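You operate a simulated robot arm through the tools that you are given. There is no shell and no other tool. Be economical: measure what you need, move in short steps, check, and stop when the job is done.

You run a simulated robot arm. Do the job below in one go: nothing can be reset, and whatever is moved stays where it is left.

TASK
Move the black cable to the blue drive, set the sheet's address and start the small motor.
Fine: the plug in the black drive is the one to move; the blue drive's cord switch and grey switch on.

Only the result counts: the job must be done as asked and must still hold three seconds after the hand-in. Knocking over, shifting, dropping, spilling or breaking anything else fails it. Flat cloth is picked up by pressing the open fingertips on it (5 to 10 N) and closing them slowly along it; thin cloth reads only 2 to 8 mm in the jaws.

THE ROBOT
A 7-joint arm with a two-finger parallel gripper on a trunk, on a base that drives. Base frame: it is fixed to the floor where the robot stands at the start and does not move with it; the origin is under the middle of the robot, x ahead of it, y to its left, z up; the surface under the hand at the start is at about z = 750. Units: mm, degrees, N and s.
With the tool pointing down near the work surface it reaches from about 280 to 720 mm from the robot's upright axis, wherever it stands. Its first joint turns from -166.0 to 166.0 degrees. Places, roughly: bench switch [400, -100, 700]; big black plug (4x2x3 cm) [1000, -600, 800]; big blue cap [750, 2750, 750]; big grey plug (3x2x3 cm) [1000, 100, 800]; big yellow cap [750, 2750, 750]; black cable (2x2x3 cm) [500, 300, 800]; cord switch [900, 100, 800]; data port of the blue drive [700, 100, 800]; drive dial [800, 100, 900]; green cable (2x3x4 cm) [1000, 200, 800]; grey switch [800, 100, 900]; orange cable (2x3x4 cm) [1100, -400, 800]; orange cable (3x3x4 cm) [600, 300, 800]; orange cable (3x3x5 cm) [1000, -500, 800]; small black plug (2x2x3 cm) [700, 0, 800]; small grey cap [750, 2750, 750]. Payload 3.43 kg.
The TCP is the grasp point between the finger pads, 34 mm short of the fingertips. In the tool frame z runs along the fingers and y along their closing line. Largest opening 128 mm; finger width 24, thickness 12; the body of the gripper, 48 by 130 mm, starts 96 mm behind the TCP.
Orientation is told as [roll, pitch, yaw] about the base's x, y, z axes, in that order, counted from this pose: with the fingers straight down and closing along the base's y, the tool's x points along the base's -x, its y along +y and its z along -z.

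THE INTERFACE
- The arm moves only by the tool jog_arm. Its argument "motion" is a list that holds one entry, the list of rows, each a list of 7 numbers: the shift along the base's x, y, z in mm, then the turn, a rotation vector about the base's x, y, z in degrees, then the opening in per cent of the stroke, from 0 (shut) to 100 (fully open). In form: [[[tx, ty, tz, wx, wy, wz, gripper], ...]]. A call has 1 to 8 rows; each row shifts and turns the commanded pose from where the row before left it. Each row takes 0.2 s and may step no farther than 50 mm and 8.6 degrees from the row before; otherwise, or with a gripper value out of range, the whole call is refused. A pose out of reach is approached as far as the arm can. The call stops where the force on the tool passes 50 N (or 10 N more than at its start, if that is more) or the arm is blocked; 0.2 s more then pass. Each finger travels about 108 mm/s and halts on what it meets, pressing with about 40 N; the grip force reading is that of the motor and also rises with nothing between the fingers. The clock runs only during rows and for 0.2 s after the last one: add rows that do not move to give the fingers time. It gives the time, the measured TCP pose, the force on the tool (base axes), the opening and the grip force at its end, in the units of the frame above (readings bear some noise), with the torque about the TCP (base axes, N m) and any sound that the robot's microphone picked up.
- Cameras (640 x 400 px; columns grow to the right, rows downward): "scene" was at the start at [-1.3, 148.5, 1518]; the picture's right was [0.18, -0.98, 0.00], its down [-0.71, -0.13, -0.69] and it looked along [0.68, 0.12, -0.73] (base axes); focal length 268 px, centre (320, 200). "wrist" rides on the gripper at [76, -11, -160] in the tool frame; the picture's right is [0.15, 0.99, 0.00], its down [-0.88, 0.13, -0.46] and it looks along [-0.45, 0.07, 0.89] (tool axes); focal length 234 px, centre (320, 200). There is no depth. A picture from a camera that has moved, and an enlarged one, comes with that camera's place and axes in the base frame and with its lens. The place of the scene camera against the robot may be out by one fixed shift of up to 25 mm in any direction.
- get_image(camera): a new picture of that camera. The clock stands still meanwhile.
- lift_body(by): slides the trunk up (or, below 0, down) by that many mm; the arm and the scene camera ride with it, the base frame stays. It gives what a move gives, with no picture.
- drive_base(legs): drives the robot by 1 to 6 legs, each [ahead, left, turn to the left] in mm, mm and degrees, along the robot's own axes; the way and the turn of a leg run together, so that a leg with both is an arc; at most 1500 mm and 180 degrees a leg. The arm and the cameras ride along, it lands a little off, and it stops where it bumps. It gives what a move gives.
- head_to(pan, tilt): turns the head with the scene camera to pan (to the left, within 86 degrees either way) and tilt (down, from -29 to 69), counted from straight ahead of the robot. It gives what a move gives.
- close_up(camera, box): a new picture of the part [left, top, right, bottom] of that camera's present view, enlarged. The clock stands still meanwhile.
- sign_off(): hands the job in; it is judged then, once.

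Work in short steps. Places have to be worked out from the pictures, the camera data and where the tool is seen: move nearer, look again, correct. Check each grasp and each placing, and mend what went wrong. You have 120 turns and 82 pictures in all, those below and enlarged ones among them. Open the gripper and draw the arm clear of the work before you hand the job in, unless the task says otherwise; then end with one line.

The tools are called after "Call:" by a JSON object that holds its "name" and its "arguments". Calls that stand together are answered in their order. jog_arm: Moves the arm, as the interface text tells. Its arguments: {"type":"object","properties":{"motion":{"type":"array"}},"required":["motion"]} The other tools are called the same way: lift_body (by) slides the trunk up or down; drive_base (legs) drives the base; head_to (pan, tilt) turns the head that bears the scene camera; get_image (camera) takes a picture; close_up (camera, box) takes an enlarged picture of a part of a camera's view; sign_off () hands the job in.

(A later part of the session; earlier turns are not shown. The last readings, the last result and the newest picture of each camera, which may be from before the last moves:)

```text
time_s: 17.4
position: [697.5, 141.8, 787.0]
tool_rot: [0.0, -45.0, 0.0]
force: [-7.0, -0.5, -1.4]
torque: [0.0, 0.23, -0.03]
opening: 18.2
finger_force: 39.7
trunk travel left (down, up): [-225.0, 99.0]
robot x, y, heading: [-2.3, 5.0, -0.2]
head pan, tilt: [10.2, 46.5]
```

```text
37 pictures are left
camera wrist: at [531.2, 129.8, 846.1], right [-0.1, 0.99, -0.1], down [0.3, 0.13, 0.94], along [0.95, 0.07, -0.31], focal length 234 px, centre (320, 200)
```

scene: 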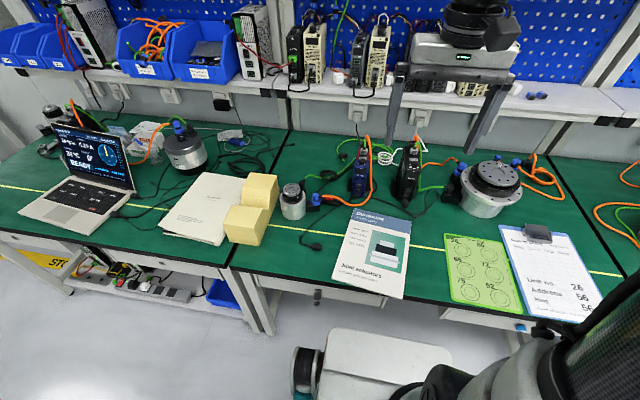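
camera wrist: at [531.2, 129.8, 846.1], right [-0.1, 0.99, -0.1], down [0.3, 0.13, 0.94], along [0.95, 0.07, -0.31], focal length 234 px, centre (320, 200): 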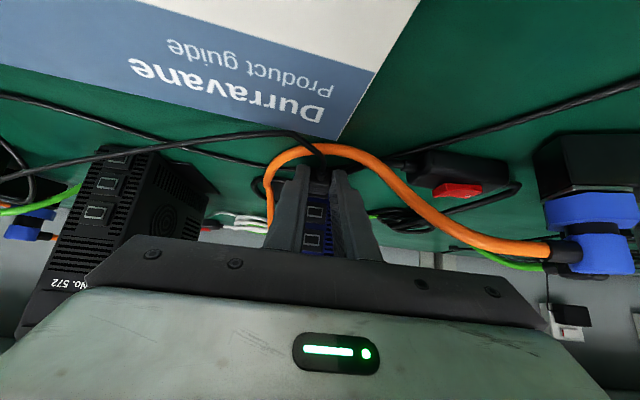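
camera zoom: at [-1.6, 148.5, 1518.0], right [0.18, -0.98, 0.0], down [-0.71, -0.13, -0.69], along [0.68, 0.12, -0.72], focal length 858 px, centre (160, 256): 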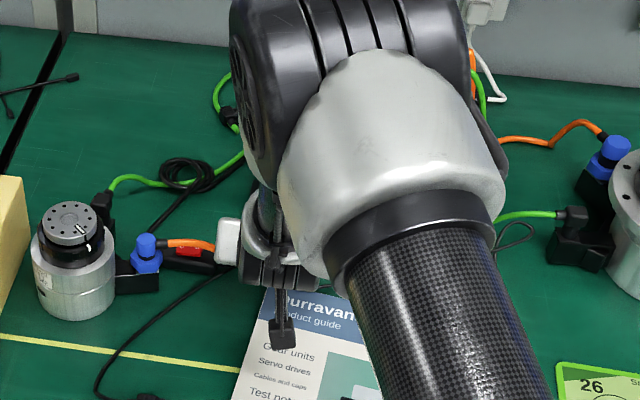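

The drive slid back ≈8 mm after the plug was already seated. I draw it gently back by the plug the same amount and watch.

Call:
{"name": "jog_arm", "arguments": {"motion": [[[-1, 0, 0, 0, 0, 0, 6], [-1, 0, 0, 0, 0, 0, 6], [-1, 0, 0, 0, 0, 0, 6], [-1, 0, 0, 0, 0, 0, 6], [0, 0, 0, 0, 0, 0, 6]]]}}

Call:
{"name": "close_up", "arguments": {"camera": "wrist", "box": [270, 140, 370, 220]}}

```text
time_s: 18.6
position: [692.6, 141.8, 787.7]
tool_rot: [-0.1, -45.0, 0.0]
force: [-0.6, -0.6, -0.6]
torque: [0.03, -0.02, 0.04]
opening: 18.3
finger_force: 39.9
trunk travel left (down, up): [-225.0, 99.0]
robot x, y, heading: [-0.3, 0.6, 0.1]
head pan, tilt: [10.2, 46.5]
```

```text
5.00 times, centred on (320, 180) of wrist
camera zoom: at [527.6, 129.6, 846.9], right [-0.1, 0.99, -0.1], down [0.3, 0.13, 0.95], along [0.95, 0.07, -0.31], focal length 1171 px, centre (320, 300)
```

zoom: 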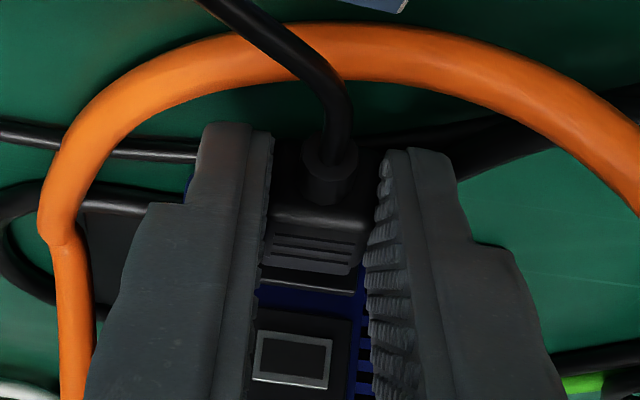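

The port view stays fixed relative to the gripper, so the drive follows. I draw back 4 mm more, to about x=688.

Call:
{"name": "jog_arm", "arguments": {"motion": [[[-1, 0, 0, 0, 0, 0, 6], [-1, 0, 0, 0, 0, 0, 6], [-1, 0, 0, 0, 0, 0, 6], [-1, 0, 0, 0, 0, 0, 6], [0, 0, 0, 0, 0, 0, 6]]]}}

Call:
{"name": "close_up", "arguments": {"camera": "wrist", "box": [270, 140, 370, 220]}}

```text
time_s: 19.8
position: [689.0, 141.8, 789.1]
tool_rot: [0.0, -45.0, 0.1]
force: [-0.1, -0.2, -0.4]
torque: [-0.03, 0.01, -0.03]
opening: 18.3
finger_force: 39.5
trunk travel left (down, up): [-225.0, 99.0]
robot x, y, heading: [-1.8, 1.7, 0.1]
head pan, tilt: [10.2, 46.5]
```

```text
5.00 times, centred on (320, 180) of wrist
camera zoom: at [523.3, 129.4, 847.0], right [-0.1, 0.99, -0.1], down [0.3, 0.13, 0.94], along [0.95, 0.07, -0.31], focal length 1171 px, centre (320, 300)
```

zoom: 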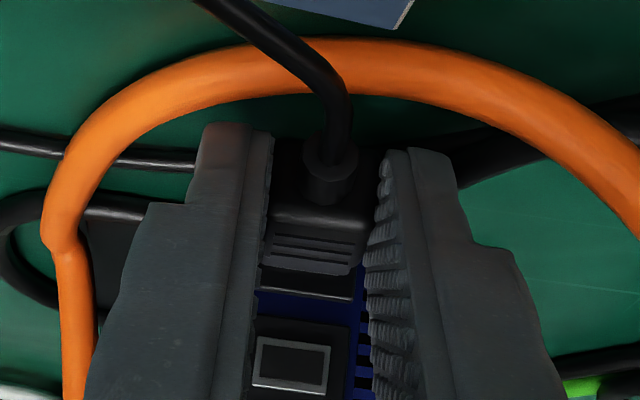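

Geometry now equals the first-seated state. I release the plug and back off along the tool axis to inspect.

Call:
{"name": "jog_arm", "arguments": {"motion": [[[0, 0, 0, 0, 0, 0, 20], [0, 0, 0, 0, 0, 0, 27], [0, 0, 0, 0, 0, 0, 27], [-12, 0, 12, 0, 0, 0, 27], [-20, 0, 20, 0, 0, 0, 27], [-20, 0, 20, 0, 0, 0, 30], [0, 0, 0, 0, 0, 0, 30]]]}}

Call:
{"name": "get_image", "arguments": {"camera": "wrist"}}

Call:
{"name": "close_up", "arguments": {"camera": "wrist", "box": [280, 130, 360, 210]}}

```text
time_s: 21.4
position: [637.9, 142.1, 838.9]
tool_rot: [-0.1, -44.9, -0.1]
force: [0.0, 0.6, -0.3]
torque: [0.05, 0.0, 0.03]
opening: 38.3
finger_force: 0.2
trunk travel left (down, up): [-225.0, 99.0]
robot x, y, heading: [2.0, -0.7, -0.0]
head pan, tilt: [10.2, 46.5]
```

```text
34 pictures are left
camera wrist: at [471.8, 129.3, 898.4], right [-0.1, 0.99, -0.1], down [0.3, 0.13, 0.94], along [0.95, 0.07, -0.31], focal length 234 px, centre (320, 200)
```

wrist: 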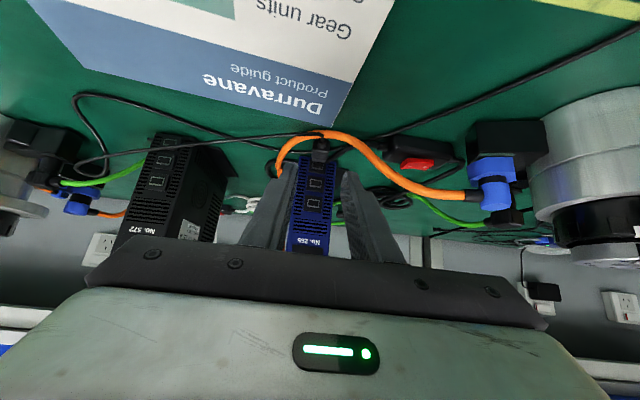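

```text
5.00 times, centred on (320, 170) of wrist
camera zoom: at [471.8, 129.3, 898.4], right [-0.1, 0.99, -0.1], down [0.3, 0.13, 0.94], along [0.95, 0.07, -0.31], focal length 1171 px, centre (320, 350)
```

zoom: 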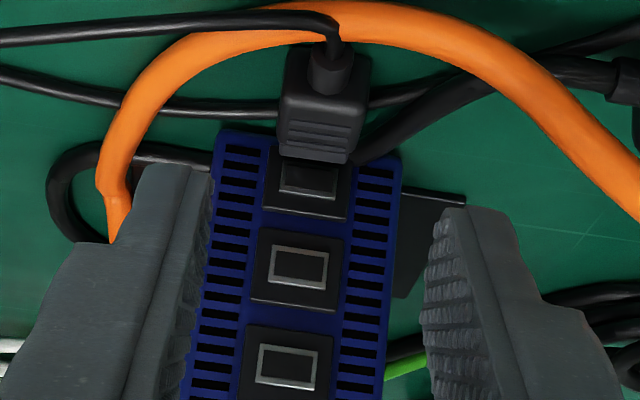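

The lowest port is still visible behind the plug: it isn't seated, and the drive got pushed back about 10 mm. I look from above to find the plug's true position.

Call:
{"name": "jog_arm", "arguments": {"motion": [[[0, 0, 22, 0, 7.5, 0, 30], [0, 0, 22, 0, 7.5, 0, 30], [4, 0, 22, 0, 7.5, 0, 30], [4, 0, 22, 0, 7.5, 0, 30], [4, 0, 22, 0, 7.5, 0, 30], [4, 0, 12, 0, 7.5, 0, 30], [0, 0, 0, 0, 0, 0, 30]]]}}

Call:
{"name": "close_up", "arguments": {"camera": "wrist", "box": [270, 120, 390, 210]}}

```text
time_s: 23.0
position: [653.9, 140.9, 960.6]
tool_rot: [-0.1, 0.1, 0.0]
force: [-0.2, -0.4, -0.8]
torque: [-0.01, 0.05, 0.07]
opening: 38.2
finger_force: 0.1
trunk travel left (down, up): [-225.0, 99.0]
robot x, y, heading: [1.9, 1.6, 0.3]
head pan, tilt: [10.2, 46.5]
```

```text
4.44 times, centred on (330, 165) of wrist
camera zoom: at [578.7, 129.8, 1120.6], right [-0.15, 0.99, 0.0], down [0.88, 0.13, 0.45], along [0.45, 0.07, -0.89], focal length 1041 px, centre (276, 356)
```

zoom: 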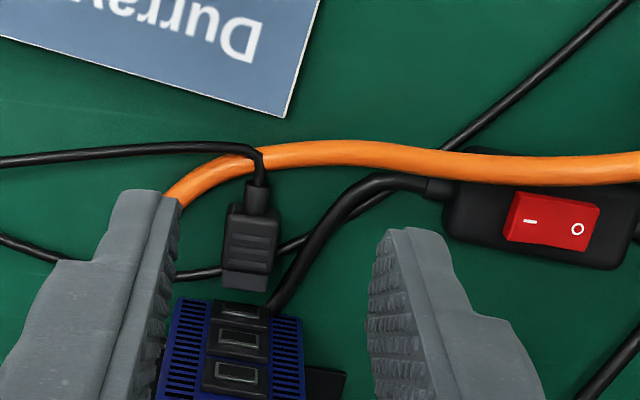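

From above: the plug lies on the bench, tip ≈4 mm before the port plate, about 6 mm below port height; the downward force during the push means it was slightly too high. I return to the tilted pre-grasp pose, then regrasp.

Call:
{"name": "jog_arm", "arguments": {"motion": [[[-4, 0, -12, 0, -7.5, 0, 26], [-4, 0, -22, 0, -7.5, 0, 26], [-4, 0, -22, 0, -7.5, 0, 26], [-4, 0, -22, 0, -7.5, 0, 26], [0, 0, -22, 0, -7.5, 0, 26], [0, 0, -22, 0, -7.5, 0, 26], [0, 0, 0, 0, 0, 0, 26]]]}}

Call:
{"name": "jog_arm", "arguments": {"motion": [[[18, 0, -18, 0, 0, 0, 26], [18, 0, -18, 0, 0, 0, 26], [14, 0, -14, 0, 0, 0, 26], [0, 0, 0, 0, 0, 0, 26]]]}}

Call:
{"name": "close_up", "arguments": {"camera": "wrist", "box": [270, 140, 370, 220]}}

```text
time_s: 24.6
position: [637.1, 141.5, 839.4]
tool_rot: [0.0, -45.1, -0.1]
force: [-0.1, -0.7, 0.0]
torque: [0.01, 0.0, 0.0]
opening: 33.5
finger_force: 0.1
trunk travel left (down, up): [-225.0, 99.0]
robot x, y, heading: [3.0, -3.1, 0.1]
head pan, tilt: [10.2, 46.5]
```

```text
time_s: 25.6
position: [685.1, 142.2, 787.5]
tool_rot: [0.1, -45.0, 0.0]
force: [-0.1, 0.7, -0.5]
torque: [-0.02, 0.01, 0.0]
opening: 33.4
finger_force: 0.1
trunk travel left (down, up): [-225.0, 99.0]
robot x, y, heading: [-0.3, 2.4, 0.2]
head pan, tilt: [10.2, 46.5]
```

```text
5.00 times, centred on (320, 180) of wrist
camera zoom: at [520.4, 130.3, 846.7], right [-0.1, 0.99, -0.1], down [0.3, 0.13, 0.94], along [0.95, 0.07, -0.31], focal length 1171 px, centre (320, 300)
```

zoom: 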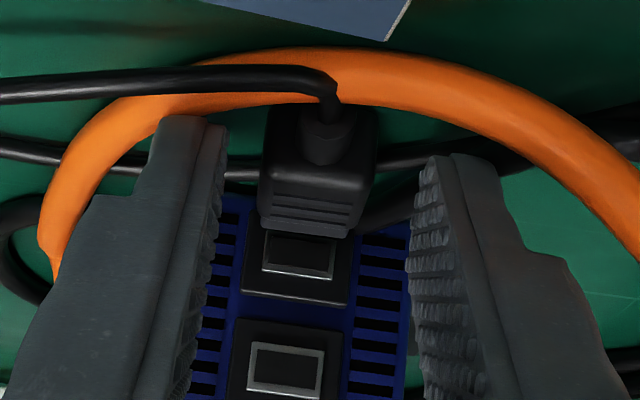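

The plug is ~6 mm low in the jaws. I lower 4 mm (tips ≈1.5 mm above bench) and close.

Call:
{"name": "jog_arm", "arguments": {"motion": [[[1, -0.6, -3.8, 0, 0, 0, 26], [0, 0, 0, 0, 0, 0, 18], [0, 0, 0, 0, 0, 0, 12], [0, 0, 0, 0, 0, 0, 6], [0, 0, 0, 0, 0, 0, 6]]]}}

Call:
{"name": "jog_arm", "arguments": {"motion": [[[-5, 0, 4, 0, 0, 0, 6], [0, 0, 2, 0, 0, 0, 6], [0, 0, 0, 0, 0, 0, 6]]]}}

Call:
{"name": "close_up", "arguments": {"camera": "wrist", "box": [270, 140, 370, 220]}}

```text
time_s: 26.8
position: [687.8, 141.7, 784.2]
tool_rot: [0.1, -45.1, 0.0]
force: [0.5, 0.3, 0.3]
torque: [-0.01, 0.03, -0.02]
opening: 17.9
finger_force: 39.7
trunk travel left (down, up): [-225.0, 99.0]
robot x, y, heading: [1.1, -2.4, 0.2]
head pan, tilt: [10.2, 46.5]
```

```text
time_s: 27.6
position: [683.2, 141.0, 791.9]
tool_rot: [-0.1, -45.1, -0.1]
force: [0.5, 0.6, -0.1]
torque: [0.01, 0.01, 0.04]
opening: 17.6
finger_force: 40.1
trunk travel left (down, up): [-225.0, 99.0]
robot x, y, heading: [1.1, -3.4, 0.0]
head pan, tilt: [10.2, 46.5]
```

```text
5.00 times, centred on (320, 180) of wrist
camera zoom: at [516.4, 129.4, 850.0], right [-0.1, 0.99, -0.1], down [0.3, 0.13, 0.94], along [0.95, 0.07, -0.31], focal length 1171 px, centre (320, 300)
```

zoom: 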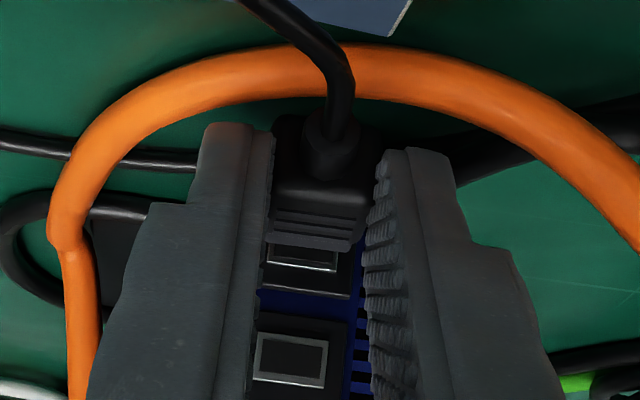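

Gripped again. Estimated right height is about here (7 mm above where it lay). I advance until light contact and read forces.

Call:
{"name": "jog_arm", "arguments": {"motion": [[[3, 0.5, -0.5, 0, 0, 0, 6], [3, 0, 0, 0, 0, 0, 6], [2, 0, 0, 0, 0, 0, 6], [0, 0, 0, 0, 0, 0, 6]]]}}

Call:
{"name": "close_up", "arguments": {"camera": "wrist", "box": [290, 160, 350, 220]}}

```text
time_s: 28.6
position: [690.2, 142.4, 790.1]
tool_rot: [0.1, -45.0, 0.0]
force: [0.0, 0.3, 0.4]
torque: [0.01, 0.03, -0.01]
opening: 17.5
finger_force: 39.7
trunk travel left (down, up): [-225.0, 99.0]
robot x, y, heading: [2.2, 3.0, -0.2]
head pan, tilt: [10.2, 46.5]
```

```text
6.67 times, centred on (320, 190) of wrist
camera zoom: at [525.3, 129.7, 849.6], right [-0.1, 0.99, -0.1], down [0.3, 0.13, 0.94], along [0.95, 0.07, -0.31], focal length 1561 px, centre (320, 267)
```

zoom: 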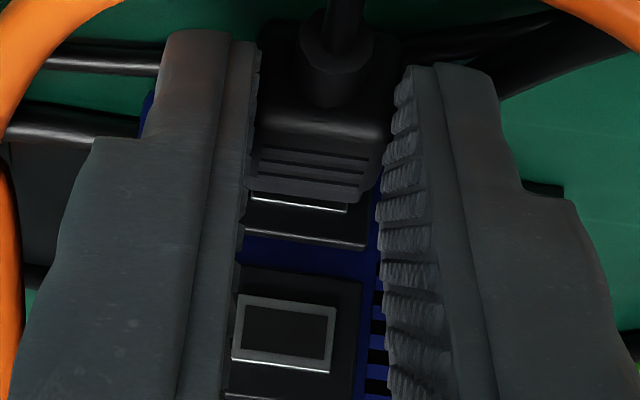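

No contact yet; the plug seems ~0.6 mm left of the port. I correct and advance a little.

Call:
{"name": "jog_arm", "arguments": {"motion": [[[2, -0.6, 0, 0, 0, 0, 6], [2, 0, 0, 0, 0, 0, 6], [1, 0, 0, 0, 0, 0, 6], [0, 0, 0, 0, 0, 0, 6]]]}}

```text
time_s: 29.6
position: [694.7, 140.8, 791.2]
tool_rot: [0.0, -44.9, 0.1]
force: [-11.2, 0.6, 4.6]
torque: [0.01, 0.09, 0.0]
opening: 17.7
finger_force: 40.5
trunk travel left (down, up): [-225.0, 99.0]
robot x, y, heading: [2.9, -3.0, -0.2]
head pan, tilt: [10.2, 46.5]
```

Now contact with upward force: slightly too low this time. I ease off, raise about 1 mm and press again.

Call:
{"name": "jog_arm", "arguments": {"motion": [[[-1, 0, 0.5, 0, 0, 0, 6], [0, 0, 0.5, 0, 0, 0, 6], [1, 0, 0, 0, 0, 0, 6], [1, 0, 0, 0, 0, 0, 6], [0, 0, 0, 0, 0, 0, 6]]]}}

Call:
{"name": "close_up", "arguments": {"camera": "wrist", "box": [290, 160, 350, 220]}}

```text
time_s: 30.8
position: [696.5, 139.9, 791.5]
tool_rot: [0.0, -44.9, 0.0]
force: [-4.2, -0.6, -4.5]
torque: [-0.02, 0.35, -0.04]
opening: 17.8
finger_force: 39.9
trunk travel left (down, up): [-225.0, 99.0]
robot x, y, heading: [1.0, 2.3, 0.1]
head pan, tilt: [10.2, 46.5]
```

```text
6.67 times, centred on (320, 190) of wrist
camera zoom: at [530.9, 129.0, 850.4], right [-0.1, 0.99, -0.1], down [0.3, 0.13, 0.94], along [0.95, 0.07, -0.31], focal length 1561 px, centre (320, 267)
```

zoom: 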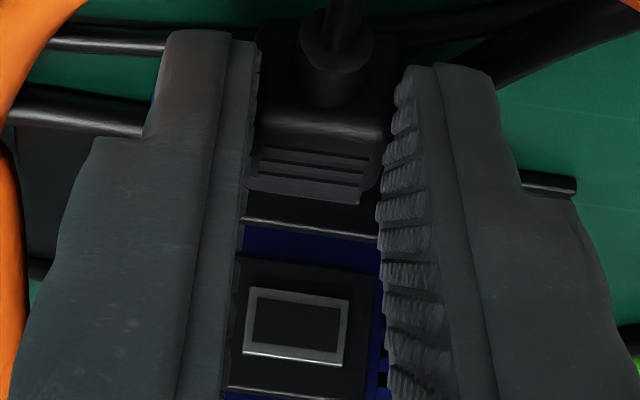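

Now too high by under 1 mm and ~1 mm right. I back off 3 mm, correct (−0.5 z, +0.9 y), press again.

Call:
{"name": "jog_arm", "arguments": {"motion": [[[-3, 0, 0, 0, 0, 0, 6], [0, 0.9, -0.5, 0, 0, 0, 6], [1.5, 0, 0, 0, 0, 0, 6], [1.5, 0, 0, 0, 0, 0, 6], [1, 0, 0, 0, 0, 0, 6], [0, 0, 0, 0, 0, 0, 6]]]}}

Call:
{"name": "close_up", "arguments": {"camera": "wrist", "box": [290, 160, 350, 220]}}

```text
time_s: 32.2
position: [696.0, 143.5, 791.1]
tool_rot: [-0.1, -44.8, 0.0]
force: [-8.1, -1.5, 1.2]
torque: [-0.02, 0.18, -0.11]
opening: 17.7
finger_force: 40.6
trunk travel left (down, up): [-225.0, 99.0]
robot x, y, heading: [0.4, 0.5, -0.1]
head pan, tilt: [10.2, 46.5]
```

```text
6.67 times, centred on (320, 190) of wrist
camera zoom: at [530.7, 130.2, 850.4], right [-0.1, 0.99, -0.1], down [0.3, 0.13, 0.94], along [0.95, 0.07, -0.31], focal length 1561 px, centre (320, 267)
```

zoom: 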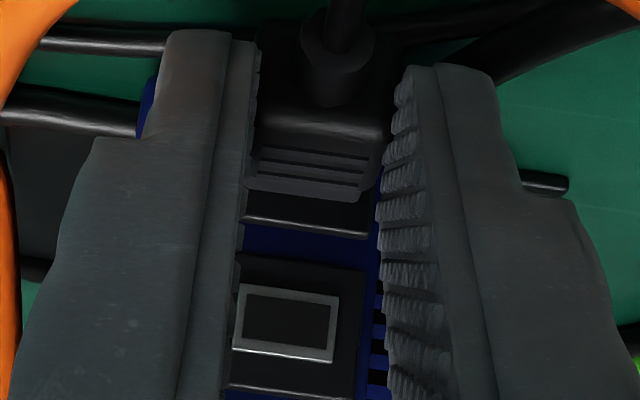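

y offset now matches the seated reference. I push a little further and compare.

Call:
{"name": "jog_arm", "arguments": {"motion": [[[1, 0, 0, 0, 0, 0, 6], [1, 0, 0, 0, 0, 0, 6], [0, 0, 0, 0, 0, 0, 6]]]}}

Call:
{"name": "close_up", "arguments": {"camera": "wrist", "box": [290, 160, 350, 220]}}

```text
time_s: 33.0
position: [699.7, 144.0, 792.3]
tool_rot: [0.0, -45.0, 0.0]
force: [-8.1, 0.3, -0.5]
torque: [-0.02, 0.21, -0.07]
opening: 17.8
finger_force: 40.3
trunk travel left (down, up): [-225.0, 99.0]
robot x, y, heading: [0.4, -2.3, 0.2]
head pan, tilt: [10.2, 46.5]
```

```text
6.67 times, centred on (320, 190) of wrist
camera zoom: at [533.6, 130.7, 851.0], right [-0.1, 0.99, -0.1], down [0.3, 0.13, 0.94], along [0.95, 0.07, -0.31], focal length 1561 px, centre (320, 267)
```

zoom: 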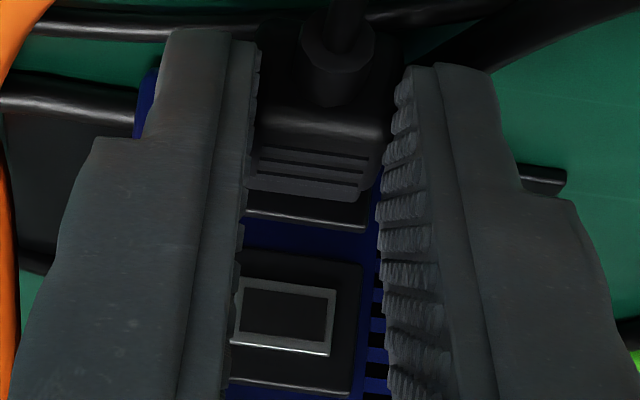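

The gap is closing (35→25 px): it is going in. I push on.

Call:
{"name": "jog_arm", "arguments": {"motion": [[[1, 0, 0, 0, 0, 0, 6], [1, 0, 0, 0, 0, 0, 6], [1, 0, 0, 0, 0, 0, 6], [0, 0, 0, 0, 0, 0, 6]]]}}

Call:
{"name": "close_up", "arguments": {"camera": "wrist", "box": [290, 160, 350, 220]}}

```text
time_s: 34.0
position: [702.5, 142.7, 792.5]
tool_rot: [0.0, -45.1, 0.0]
force: [-11.1, 2.1, 3.4]
torque: [0.02, 0.11, 0.02]
opening: 17.9
finger_force: 39.8
trunk travel left (down, up): [-225.0, 99.0]
robot x, y, heading: [-0.4, 1.6, -0.3]
head pan, tilt: [10.2, 46.5]
```

```text
6.67 times, centred on (320, 190) of wrist
camera zoom: at [537.0, 130.1, 851.1], right [-0.1, 0.99, -0.1], down [0.3, 0.13, 0.95], along [0.95, 0.07, -0.31], focal length 1561 px, centre (320, 267)
```

zoom: 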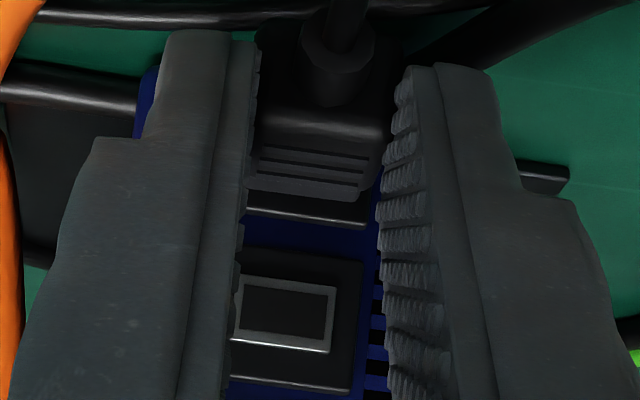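

Relative advance is ~7 mm but force is rising with upward component; I nudge z up 0.5 and push 1 mm at a time.

Call:
{"name": "jog_arm", "arguments": {"motion": [[[0, -0.3, 0.5, 0, 0, 0, 6], [1, 0, 0, 0, 0, 0, 6], [1, 0, 0, 0, 0, 0, 6], [0, 0, 0, 0, 0, 0, 6]]]}}

Call:
{"name": "close_up", "arguments": {"camera": "wrist", "box": [290, 160, 350, 220]}}

```text
time_s: 35.0
position: [703.2, 140.9, 792.5]
tool_rot: [0.0, -44.9, 0.0]
force: [-9.6, 1.5, 1.9]
torque: [0.02, 0.14, -0.03]
opening: 17.8
finger_force: 40.0
trunk travel left (down, up): [-225.0, 99.0]
robot x, y, heading: [-0.5, 1.8, -0.1]
head pan, tilt: [10.2, 46.5]
```

```text
6.67 times, centred on (320, 190) of wrist
camera zoom: at [538.6, 129.0, 851.5], right [-0.1, 0.99, -0.1], down [0.3, 0.13, 0.94], along [0.95, 0.07, -0.31], focal length 1561 px, centre (320, 267)
```

zoom: 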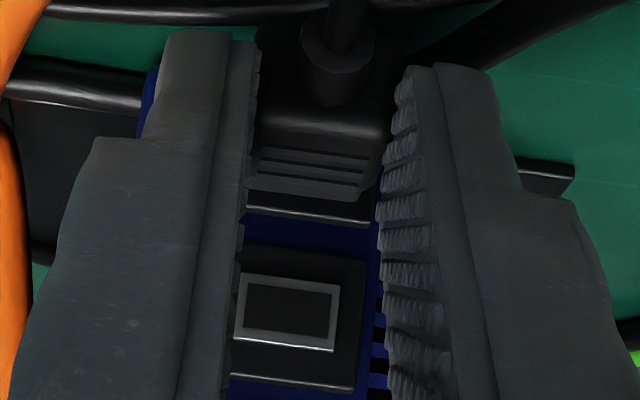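

The view is now rigid – drive and plug move together. I test by pulling back 5 mm, which should drag the drive back if seated.

Call:
{"name": "jog_arm", "arguments": {"motion": [[[-1.5, 0, 0, 0, 0, 0, 6], [-1.5, 0, 0, 0, 0, 0, 6], [-2, 0, 0, 0, 0, 0, 6], [-2, 0, 0, 0, 0, 0, 6]]]}}

Call:
{"name": "close_up", "arguments": {"camera": "wrist", "box": [290, 160, 350, 220]}}

```text
time_s: 36.0
position: [696.4, 140.9, 792.7]
tool_rot: [0.0, -44.9, 0.0]
force: [-0.4, -0.1, 0.2]
torque: [-0.01, 0.0, 0.03]
opening: 17.5
finger_force: 40.3
trunk travel left (down, up): [-225.0, 99.0]
robot x, y, heading: [1.3, 0.3, -0.0]
head pan, tilt: [10.2, 46.5]
```

```text
6.67 times, centred on (320, 190) of wrist
camera zoom: at [531.8, 129.2, 851.1], right [-0.1, 0.99, -0.1], down [0.3, 0.13, 0.94], along [0.95, 0.07, -0.31], focal length 1561 px, centre (320, 267)
```

zoom: 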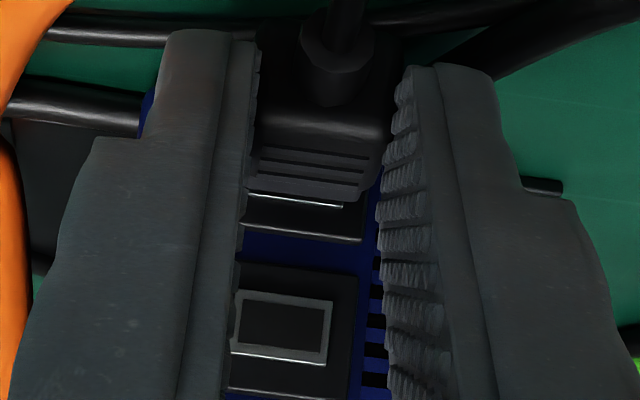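

Pulling back bares the port again without force, so nothing latched while I retracted. I'll press back to the aligned contact and release there, without retreating first.

Call:
{"name": "jog_arm", "arguments": {"motion": [[[2, 0.3, -0.3, 0, 0, 0, 6], [2, 0, 0, 0, 0, 0, 6], [1.5, 0, 0, 0, 0, 0, 6], [1, 0, 0, 0, 0, 0, 6], [0.5, 0, 0, 0, 0, 0, 6], [0, 0, 0, 0, 0, 0, 6]]]}}

Call:
{"name": "close_up", "arguments": {"camera": "wrist", "box": [290, 160, 350, 220]}}

```text
time_s: 37.4
position: [705.1, 141.4, 791.3]
tool_rot: [0.1, -45.0, 0.0]
force: [-3.2, -0.5, -0.3]
torque: [0.01, 0.07, -0.01]
opening: 17.6
finger_force: 40.4
trunk travel left (down, up): [-225.0, 99.0]
robot x, y, heading: [0.6, 2.7, -0.4]
head pan, tilt: [10.2, 46.5]
```

```text
6.67 times, centred on (320, 190) of wrist
camera zoom: at [538.4, 129.6, 850.7], right [-0.1, 0.99, -0.1], down [0.3, 0.13, 0.94], along [0.95, 0.07, -0.31], focal length 1561 px, centre (320, 267)
```

zoom: 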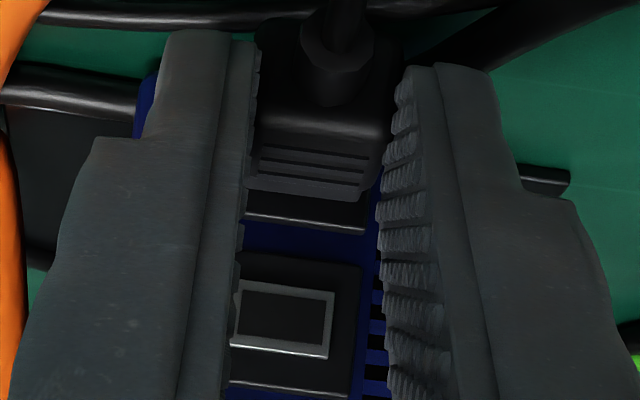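

Aligned contact with pure axial force. I add 1.5 mm and then open in place, and check before withdrawing.

Call:
{"name": "jog_arm", "arguments": {"motion": [[[1, 0, 0, 0, 0, 0, 6], [0.7, 0, 0, 0, 0, 0, 6], [0, 0, 0, 0, 0, 0, 6], [0, 0, 0, 0, 0, 0, 16], [0, 0, 0, 0, 0, 0, 20], [0, 0, 0, 0, 0, 0, 24], [0, 0, 0, 0, 0, 0, 24]]]}}

Call:
{"name": "close_up", "arguments": {"camera": "wrist", "box": [290, 160, 350, 220]}}

```text
time_s: 39.0
position: [704.8, 141.4, 792.0]
tool_rot: [0.1, -45.0, 0.0]
force: [0.5, 0.0, -0.1]
torque: [-0.01, -0.01, 0.0]
opening: 30.8
finger_force: 0.2
trunk travel left (down, up): [-225.0, 99.0]
robot x, y, heading: [-3.2, -3.4, 0.0]
head pan, tilt: [10.2, 46.5]
```

```text
6.67 times, centred on (320, 190) of wrist
camera zoom: at [540.8, 129.5, 850.9], right [-0.1, 0.99, -0.1], down [0.3, 0.13, 0.94], along [0.95, 0.07, -0.31], focal length 1561 px, centre (320, 267)
```

zoom: 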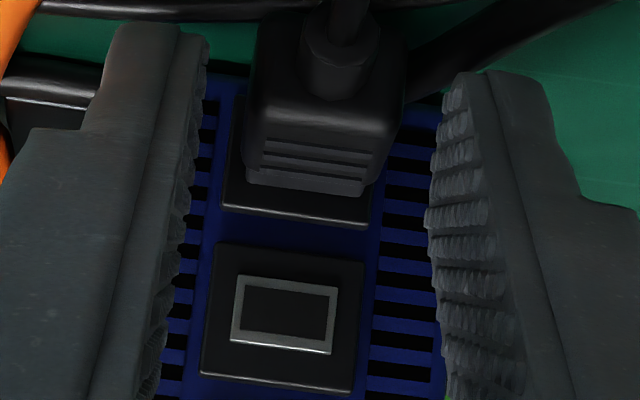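

The plug stays in the port after release. I withdraw along the tool axis and inspect.

Call:
{"name": "jog_arm", "arguments": {"motion": [[[-12, 0, 12, 0, 0, 0, 24], [-20, 0, 20, 0, 0, 0, 30], [-30, 0, 30, 0, 0, 0, 60], [0, 0, 0, 0, 0, 0, 90], [0, 0, 0, 0, 0, 0, 100]]]}}

Call:
{"name": "close_up", "arguments": {"camera": "wrist", "box": [270, 120, 370, 200]}}

```text
time_s: 40.2
position: [645.4, 141.8, 854.1]
tool_rot: [0.0, -45.0, 0.0]
force: [0.3, -0.5, 0.1]
torque: [0.01, 0.01, -0.01]
opening: 128.0
finger_force: 0.0
trunk travel left (down, up): [-225.0, 99.0]
robot x, y, heading: [-1.1, 2.2, 0.1]
head pan, tilt: [10.2, 46.5]
```

```text
5.00 times, centred on (320, 160) of wrist
camera zoom: at [480.4, 129.1, 912.4], right [-0.1, 0.99, -0.1], down [0.3, 0.13, 0.94], along [0.95, 0.07, -0.31], focal length 1171 px, centre (320, 400)
```

zoom: 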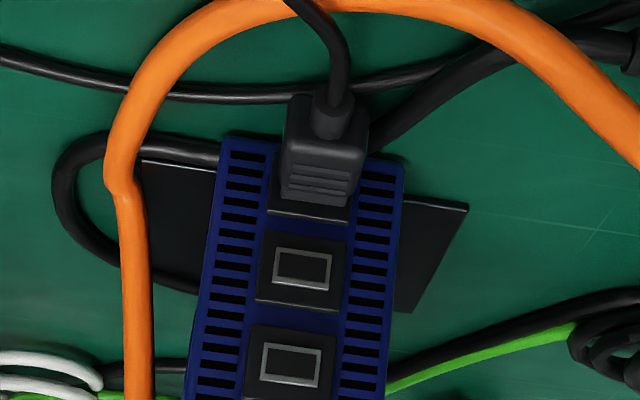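

The plug is seated just as it was in the black drive. But the drive now stands ≈20 mm further back; I'll grip it by its sides and draw it back. First an overhead look for cable clearance and dial markings.

Call:
{"name": "jog_arm", "arguments": {"motion": [[[0, 0, 26, 0, 7.5, 0, 100], [0, 0, 26, 0, 7.5, 0, 100], [0, 0, 26, 0, 7.5, 0, 100], [8, 0, 26, 0, 7.5, 0, 100], [18, 0, 26, 0, 7.5, 0, 100], [18, 0, 16, 0, 7.5, 0, 100], [0, 0, 0, 0, 0, 0, 100]]]}}

Call:
{"name": "close_up", "arguments": {"camera": "wrist", "box": [260, 150, 380, 240]}}

```text
time_s: 41.8
position: [687.8, 141.6, 999.2]
tool_rot: [0.0, 0.0, -0.1]
force: [-0.3, -0.4, -0.1]
torque: [0.01, 0.01, 0.0]
opening: 127.8
finger_force: 0.2
trunk travel left (down, up): [-225.0, 99.0]
robot x, y, heading: [-1.4, -0.6, 0.3]
head pan, tilt: [10.2, 46.5]
```

```text
4.44 times, centred on (320, 195) of wrist
camera zoom: at [614.3, 128.9, 1158.5], right [-0.15, 0.99, 0.0], down [0.88, 0.13, 0.45], along [0.45, 0.07, -0.89], focal length 1041 px, centre (320, 222)
```

zoom: 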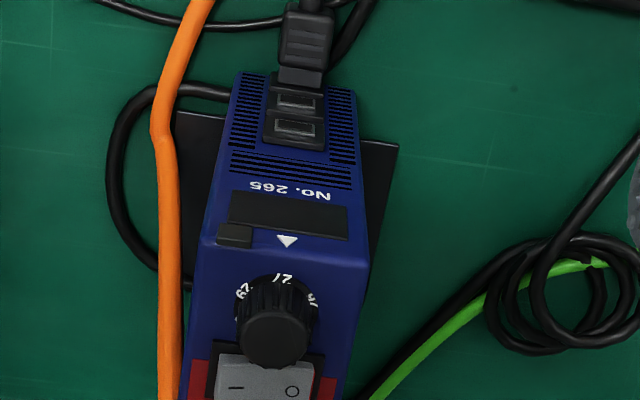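

Drive confirmed ≈18 mm back; the orange cable passes ~16 mm behind where my fingertips would go. I tilt to −45° in front of the drive, jaws at 75 mm.

Call:
{"name": "jog_arm", "arguments": {"motion": [[[-4, 0, -5, 0, -7.5, 0, 58], [-4, 0, -10, 0, -7.5, 0, 58], [0, 0, -14, 0, -7.5, 0, 58], [2, 0, -14, 0, -7.5, 0, 58], [2, 0, -14, 0, -7.5, 0, 58], [2, 0, -14, 0, -7.5, 0, 58], [0, 0, 0, 0, 0, 0, 58]]]}}

Call:
{"name": "jog_arm", "arguments": {"motion": [[[20, 0, -20, 0, 0, 0, 58], [20, 0, -20, 0, 0, 0, 58], [19, 0, -17, 0, 0, 0, 58], [0, 0, 0, 0, 0, 0, 58]]]}}

Call:
{"name": "get_image", "arguments": {"camera": "wrist"}}

```text
time_s: 43.4
position: [686.5, 142.0, 927.9]
tool_rot: [-0.1, -45.1, 0.1]
force: [-0.3, -0.2, 0.2]
torque: [-0.03, 0.0, -0.01]
opening: 74.5
finger_force: 0.1
trunk travel left (down, up): [-225.0, 99.0]
robot x, y, heading: [3.7, -2.6, 0.1]
head pan, tilt: [10.2, 46.5]
```

```text
time_s: 44.4
position: [746.3, 142.9, 872.4]
tool_rot: [-0.1, -44.9, 0.1]
force: [0.3, 0.0, -0.9]
torque: [0.0, -0.01, 0.01]
opening: 74.1
finger_force: 0.0
trunk travel left (down, up): [-225.0, 99.0]
robot x, y, heading: [1.2, 0.8, 0.2]
head pan, tilt: [10.2, 46.5]
```

```text
18 pictures are left
camera wrist: at [581.0, 130.2, 931.0], right [-0.1, 0.99, -0.1], down [0.3, 0.13, 0.94], along [0.95, 0.07, -0.31], focal length 234 px, centre (320, 200)
```

wrist: 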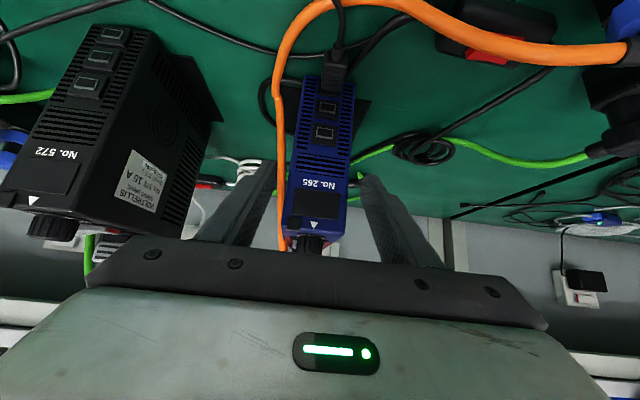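

The orange cable lies ~25 mm behind the fingertips, clear. I close on the drive's sides.

Call:
{"name": "jog_arm", "arguments": {"motion": [[[0, -0.8, 0, 0, 0, 0, 46], [0, 0, 0, 0, 0, 0, 40], [0, 0, 0, 0, 0, 0, 36], [0, 0, 0, 0, 0, 0, 33], [0, 0, 0, 0, 0, 0, 33]]]}}

```text
time_s: 45.6
position: [746.4, 141.9, 872.9]
tool_rot: [0.0, -45.0, -0.2]
force: [0.0, -2.8, 0.0]
torque: [-0.29, -0.09, -0.7]
opening: 50.0
finger_force: 39.6
trunk travel left (down, up): [-225.0, 99.0]
robot x, y, heading: [2.0, -2.4, -0.2]
head pan, tilt: [10.2, 46.5]
```

Gripped the drive at 50 mm width. I draw it back 17 mm in small steps.

Call:
{"name": "jog_arm", "arguments": {"motion": [[[-2, 0, 0, 0, 0, 0, 33], [-3, 0, 0, 0, 0, 0, 33], [-3, 0, 0, 0, 0, 0, 33], [-3, 0, 0, 0, 0, 0, 33], [-3, 0, 0, 0, 0, 0, 33], [-3, 0, 0, 0, 0, 0, 33], [0, 0, 0, 0, 0, 0, 33]]]}}

Call:
{"name": "get_image", "arguments": {"camera": "wrist"}}

```text
time_s: 47.2
position: [728.2, 141.2, 871.8]
tool_rot: [-0.1, -45.1, 0.0]
force: [6.7, 1.0, 2.2]
torque: [-0.18, -0.21, 0.12]
opening: 49.6
finger_force: 40.2
trunk travel left (down, up): [-225.0, 99.0]
robot x, y, heading: [2.8, 0.4, -0.1]
head pan, tilt: [10.2, 46.5]
```

```text
17 pictures are left
camera wrist: at [563.2, 129.2, 930.6], right [-0.1, 0.99, -0.1], down [0.3, 0.13, 0.95], along [0.95, 0.07, -0.31], focal length 234 px, centre (320, 200)
```

wrist: 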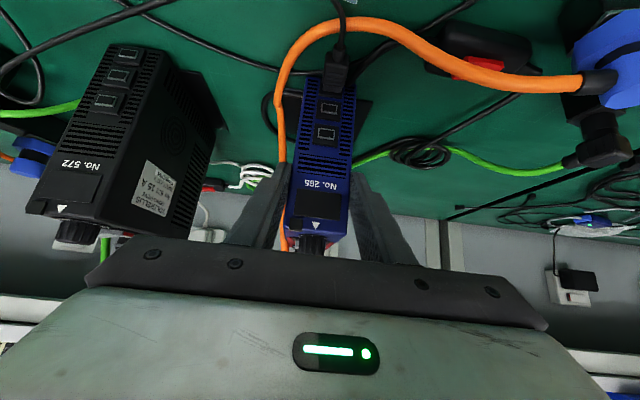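

The drive followed back to its original place with the plug still in. I release and back off, then view the dial from above.

Call:
{"name": "jog_arm", "arguments": {"motion": [[[0, 0, 0, 0, 0, 0, 46], [0, 0, 0, 0, 0, 0, 56], [0, 0, 0, 0, 0, 0, 58], [-20, 0, 20, 0, 0, 0, 58], [-25, 0, 25, 0, 0, 0, 58], [-20, 0, 25, 0, 0, 0, 58], [0, 0, 0, 0, 0, 0, 58]]]}}

Call:
{"name": "jog_arm", "arguments": {"motion": [[[0, 0, 14, 0, 8, 0, 100], [0, 0, 14, 0, 8, 0, 100], [0, 0, 14, 0, 8, 0, 100], [5, 0, 14, 0, 8, 0, 100], [10, 0, 14, 0, 8, 0, 100], [10, 0, 10, 0, 5, 0, 100], [0, 0, 0, 0, 0, 0, 100]]]}}

Call:
{"name": "close_up", "arguments": {"camera": "wrist", "box": [270, 170, 390, 250]}}

```text
time_s: 48.8
position: [662.2, 140.5, 941.9]
tool_rot: [0.0, -45.0, 0.0]
force: [-1.4, 1.1, -0.3]
torque: [0.01, -0.01, -0.03]
opening: 74.1
finger_force: 0.1
trunk travel left (down, up): [-225.0, 99.0]
robot x, y, heading: [-1.4, -2.5, 0.1]
head pan, tilt: [10.2, 46.5]
```

```text
time_s: 50.4
position: [689.3, 141.1, 1021.8]
tool_rot: [0.0, 0.2, -0.1]
force: [-0.8, 0.3, -0.5]
torque: [0.0, 0.0, 0.0]
opening: 128.0
finger_force: 0.0
trunk travel left (down, up): [-225.0, 99.0]
robot x, y, heading: [-1.4, 0.6, 0.1]
head pan, tilt: [10.2, 46.5]
```

```text
5.00 times, centred on (330, 210) of wrist
camera zoom: at [613.7, 128.8, 1181.0], right [-0.15, 0.99, 0.0], down [0.88, 0.13, 0.45], along [0.45, 0.07, -0.89], focal length 1171 px, centre (270, 150)
```

zoom: 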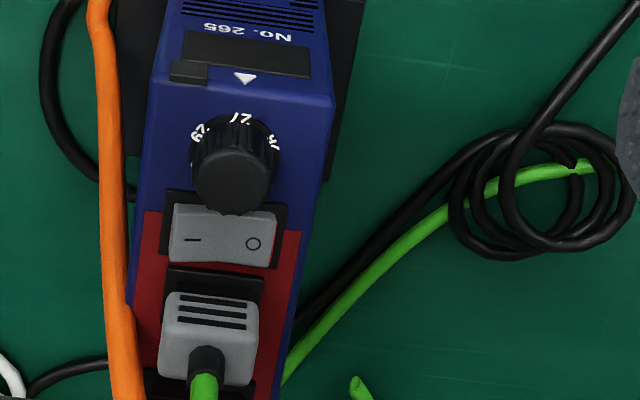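

The drive is back at its original spot (triangle at x≈739). Dial positions are 60° apart: 27 in front, 29 on the right, so 56 needs two steps clockwise seen from above. Knob ≈(759.5,141), z 897–915. I set up a tilted approach with a 12° yaw.

Call:
{"name": "jog_arm", "arguments": {"motion": [[[4, 0, -6, 0, -7, 0, 45], [4, 0, -6, 0, -7, 0, 31], [4, 0, -7, 0, -7, 0, 31], [5, 0, -8, 0, -7, 0, 31], [5, -1, -9, 0, -7, 0, 31], [3, -1, -5, 0, 0, 6, 31], [2, -1, -4, 0, 0, 6, 31], [0, 0, 0, 0, 0, 0, 31]]]}}

Call:
{"name": "close_up", "arguments": {"camera": "wrist", "box": [260, 130, 380, 230]}}

```text
time_s: 52.2
position: [715.1, 139.3, 978.6]
tool_rot: [0.0, -34.9, 12.2]
force: [-0.5, 0.1, -1.2]
torque: [-0.03, 0.03, 0.02]
opening: 39.7
finger_force: 0.1
trunk travel left (down, up): [-225.0, 99.0]
robot x, y, heading: [-0.2, 0.9, -0.0]
head pan, tilt: [10.2, 46.5]
```

```text
4.00 times, centred on (320, 180) of wrist
camera zoom: at [568.4, 94.8, 1063.9], right [-0.32, 0.94, -0.08], down [0.42, 0.22, 0.88], along [0.85, 0.25, -0.47], focal length 937 px, centre (320, 280)
```

zoom: 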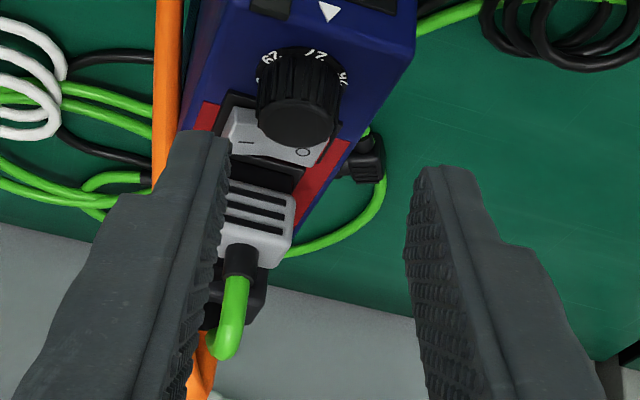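

Knob confirmed at ≈(760,140.8). I shift sideways to line up, then descend along the finger direction.

Call:
{"name": "jog_arm", "arguments": {"motion": [[[0, -7.3, 0, 0, 0, 0, 31], [10.3, 2, -14.7, 0, 0, 0, 31], [10.3, 2, -14.7, 0, 0, 0, 31], [10.3, 2, -14.7, 0, 0, 0, 31], [0, 0, 0, 0, 0, 0, 31]]]}}

Call:
{"name": "close_up", "arguments": {"camera": "wrist", "box": [260, 130, 380, 230]}}

```text
time_s: 53.4
position: [749.2, 136.9, 933.8]
tool_rot: [0.0, -35.2, 12.0]
force: [-2.1, 0.2, 7.2]
torque: [0.04, 0.05, 0.0]
opening: 39.7
finger_force: 0.1
trunk travel left (down, up): [-225.0, 99.0]
robot x, y, heading: [0.3, 1.8, 0.2]
head pan, tilt: [10.2, 46.5]
```

```text
4.00 times, centred on (320, 180) of wrist
camera zoom: at [600.4, 92.4, 1021.1], right [-0.32, 0.94, -0.08], down [0.42, 0.22, 0.88], along [0.85, 0.25, -0.47], focal length 937 px, centre (320, 280)
```

zoom: 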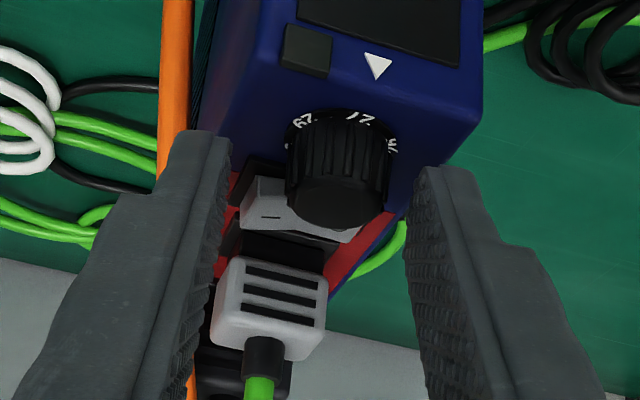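

A fingertip touches the drive top (7 N up), and the knob is ~3 mm left of the jaw centre. I lift 2.5 mm, shift, and close gently.

Call:
{"name": "jog_arm", "arguments": {"motion": [[[-1, 0, 2.5, 0, 0, 0, 31], [-0.6, 2.8, 0, 0, 0, 0, 31], [0, 0, 0, 0, 0, 0, 24], [0, 0, 0, 0, 0, 0, 18], [0, 0, 0, 0, 0, 0, 14], [0, 0, 0, 0, 0, 0, 10], [0, 0, 0, 0, 0, 0, 10]]]}}

Call:
{"name": "close_up", "arguments": {"camera": "wrist", "box": [260, 130, 380, 230]}}

```text
time_s: 55.0
position: [745.5, 138.2, 935.4]
tool_rot: [0.1, -34.9, 11.9]
force: [-0.5, -3.8, 0.3]
torque: [-0.3, 0.3, -0.04]
opening: 19.9
finger_force: 39.9
trunk travel left (down, up): [-225.0, 99.0]
robot x, y, heading: [4.0, -5.2, 0.3]
head pan, tilt: [10.2, 46.5]
```

```text
4.00 times, centred on (320, 180) of wrist
camera zoom: at [598.0, 95.2, 1022.1], right [-0.32, 0.94, -0.08], down [0.42, 0.22, 0.88], along [0.85, 0.25, -0.47], focal length 937 px, centre (320, 280)
```

zoom: 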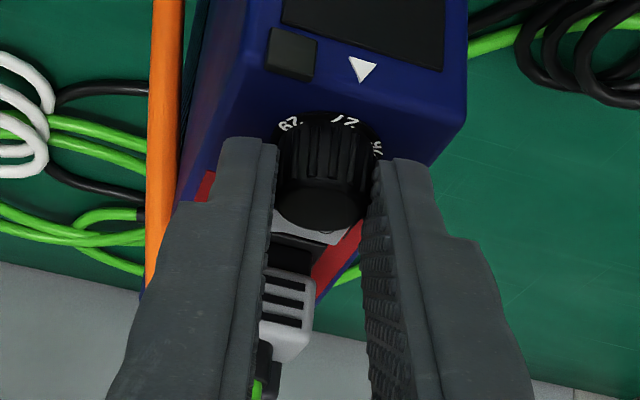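

Gripped the 20 mm knob. I turn clockwise about the knob's axis, first 32°.

Call:
{"name": "jog_arm", "arguments": {"motion": [[[-0.28, 2.0, 0, 0, 0, -8, 10], [0, 2.02, 0, 0, 0, -8, 10], [0.28, 2.0, 0, 0, 0, -8, 10], [0.56, 1.94, 0, 0, 0, -8, 10], [0, 0, 0, 0, 0, 0, 10]]]}}

```text
time_s: 56.2
position: [744.7, 148.5, 936.2]
tool_rot: [0.0, -35.1, -20.1]
force: [-5.4, -1.8, 1.5]
torque: [-0.05, 0.3, -0.07]
opening: 19.9
finger_force: 40.2
trunk travel left (down, up): [-225.0, 99.0]
robot x, y, heading: [-1.1, 0.6, -0.1]
head pan, tilt: [10.2, 46.5]
```

Turning fine. I continue the remaining 24°, easing x slightly.

Call:
{"name": "jog_arm", "arguments": {"motion": [[[0.2, 1.85, 0, 0, 0, -8, 10], [0.8, 1.7, 0, 0, 0, -8, 10], [1.2, 1.55, 0, 0, 0, -8, 10], [0, 0, 0, 0, 0, 0, 10]]]}}

Call:
{"name": "close_up", "arguments": {"camera": "wrist", "box": [260, 120, 380, 220]}}

```text
time_s: 57.2
position: [748.3, 154.5, 935.9]
tool_rot: [0.3, -34.9, -44.2]
force: [4.3, 3.3, -0.4]
torque: [0.32, -0.36, 0.23]
opening: 19.7
finger_force: 39.8
trunk travel left (down, up): [-225.0, 99.0]
robot x, y, heading: [-5.3, -0.8, -0.3]
head pan, tilt: [10.2, 46.5]
```

```text
4.00 times, centred on (320, 170) of wrist
camera zoom: at [630.5, 252.0, 1022.5], right [0.6, 0.8, -0.08], down [0.42, -0.23, 0.88], along [0.68, -0.56, -0.47], focal length 937 px, centre (320, 320)
```

zoom: 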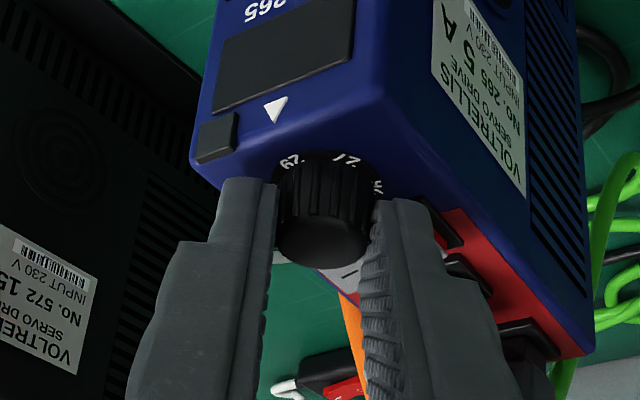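

The dial followed; 29 is now at the pointer. I release, back off, and swing back to the starting yaw for a second stroke.

Call:
{"name": "jog_arm", "arguments": {"motion": [[[0, 0, 0, 0, 0, 0, 22], [0, 0, 0, 0, 0, 0, 31], [0, 0, 0, 0, 0, 0, 31], [-6.2, 6, 12.3, 0, 0, 0, 31], [-6.2, 6, 12.3, 0, 0, 0, 31], [-6.2, 6, 12.3, 0, 0, 0, 31]]]}}

Call:
{"name": "jog_arm", "arguments": {"motion": [[[-1.3, -5.7, 0, 0, 0, 8, 31], [-1.3, -5.7, 0, 0, 0, 8, 31], [-1.3, -5.7, 0, 0, 0, 8, 31], [-1.3, -5.7, 0, 0, 0, 8, 31], [-1.3, -5.7, 0, 0, 0, 8, 31], [-1.3, -5.7, 0, 0, 0, 8, 31], [-1.3, -5.7, 0, 0, 0, 8, 31], [0, 0, 0, 0, 0, 0, 31]]]}}

Call:
{"name": "close_up", "arguments": {"camera": "wrist", "box": [260, 120, 380, 220]}}

```text
time_s: 58.6
position: [727.9, 171.5, 972.6]
tool_rot: [-0.2, -35.0, -44.1]
force: [-0.2, 0.8, -0.1]
torque: [-0.05, 0.0, 0.02]
opening: 39.5
finger_force: 0.0
trunk travel left (down, up): [-225.0, 99.0]
robot x, y, heading: [-2.5, -0.3, 0.1]
head pan, tilt: [10.2, 46.5]
```

```text
time_s: 60.4
position: [718.8, 130.0, 971.9]
tool_rot: [0.0, -35.0, 12.1]
force: [-0.9, 0.4, -0.3]
torque: [0.03, -0.04, -0.01]
opening: 39.8
finger_force: 0.2
trunk travel left (down, up): [-225.0, 99.0]
robot x, y, heading: [1.1, -3.4, -0.1]
head pan, tilt: [10.2, 46.5]
```

```text
4.00 times, centred on (320, 170) of wrist
camera zoom: at [572.1, 86.8, 1059.1], right [-0.32, 0.94, -0.08], down [0.42, 0.22, 0.88], along [0.85, 0.25, -0.47], focal length 937 px, centre (320, 320)
```

zoom: 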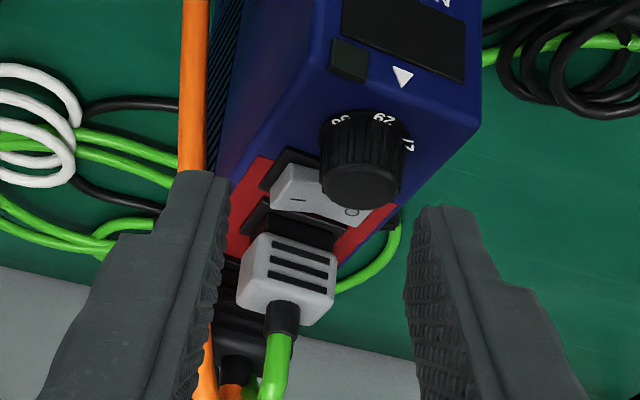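

29 is at the pointer, but the drive was dragged: knob now ≈(758,148.5) with the drive turned ~10° clockwise. I'll do the second stroke centred on the new knob position, then square the drive up again.

Call:
{"name": "jog_arm", "arguments": {"motion": [[[-1.9, 15.9, 0, 0, 0, -8, 31], [8.6, 0.6, -12.3, 0, 0, 0, 31], [8.6, 0.6, -12.3, 0, 0, 0, 31], [0, 0, 0, 0, 0, 0, 31]]]}}

Call:
{"name": "close_up", "arguments": {"camera": "wrist", "box": [260, 120, 380, 220]}}

```text
time_s: 61.4
position: [734.4, 148.1, 947.7]
tool_rot: [0.1, -34.9, 4.0]
force: [-0.2, -0.2, 0.5]
torque: [0.03, 0.0, -0.01]
opening: 39.6
finger_force: 0.0
trunk travel left (down, up): [-225.0, 99.0]
robot x, y, heading: [0.0, -1.5, -0.1]
head pan, tilt: [10.2, 46.5]
```

```text
4.00 times, centred on (320, 170) of wrist
camera zoom: at [582.4, 124.9, 1034.8], right [-0.19, 0.98, -0.08], down [0.45, 0.16, 0.88], along [0.87, 0.13, -0.47], focal length 937 px, centre (320, 320)
```

zoom: 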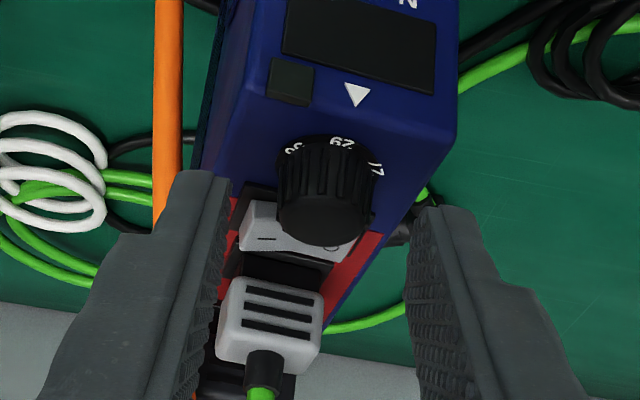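

Well centred. I finish the descent and close on the knob.

Call:
{"name": "jog_arm", "arguments": {"motion": [[[7, 1.2, -11.8, 0, 0, 0, 31], [0, 0, 0, 0, 0, 0, 24], [0, 0, 0, 0, 0, 0, 18], [0, 0, 0, 0, 0, 0, 14], [0, 0, 0, 0, 0, 0, 10], [0, 0, 0, 0, 0, 0, 10]]]}}

```text
time_s: 62.8
position: [743.4, 149.0, 936.4]
tool_rot: [0.0, -35.0, 4.0]
force: [0.9, -0.1, 0.9]
torque: [0.0, -0.06, -0.04]
opening: 19.4
finger_force: 39.7
trunk travel left (down, up): [-225.0, 99.0]
robot x, y, heading: [-4.4, 0.3, 0.1]
head pan, tilt: [10.2, 46.5]
```

Gripped, no load. I turn clockwise 56° about the knob axis.

Call:
{"name": "jog_arm", "arguments": {"motion": [[[0, 2.02, 0, 0, 0, -8, 10], [0.28, 2.0, 0, 0, 0, -8, 10], [0.56, 1.94, 0, 0, 0, -8, 10], [0.82, 1.85, 0, 0, 0, -8, 10], [0, 0, 0, 0, 0, 0, 10]]]}}

Call:
{"name": "jog_arm", "arguments": {"motion": [[[1.07, 1.71, 0, 0, 0, -8, 10], [1.3, 1.55, 0, 0, 0, -8, 10], [1.5, 1.35, 0, 0, 0, -8, 10], [0, 0, 0, 0, 0, 0, 10]]]}}

```text
time_s: 64.0
position: [743.5, 156.2, 936.3]
tool_rot: [0.1, -35.2, -28.1]
force: [2.6, -0.4, 3.8]
torque: [0.07, -0.07, -0.04]
opening: 19.5
finger_force: 40.4
trunk travel left (down, up): [-225.0, 99.0]
robot x, y, heading: [5.3, -0.1, 0.2]
head pan, tilt: [10.2, 46.5]
```

```text
time_s: 65.0
position: [747.3, 162.0, 936.3]
tool_rot: [0.1, -35.1, -52.1]
force: [-3.0, 1.5, 7.5]
torque: [0.12, 0.08, -0.06]
opening: 19.3
finger_force: 39.7
trunk travel left (down, up): [-225.0, 99.0]
robot x, y, heading: [-0.7, -1.8, -0.0]
head pan, tilt: [10.2, 46.5]
```

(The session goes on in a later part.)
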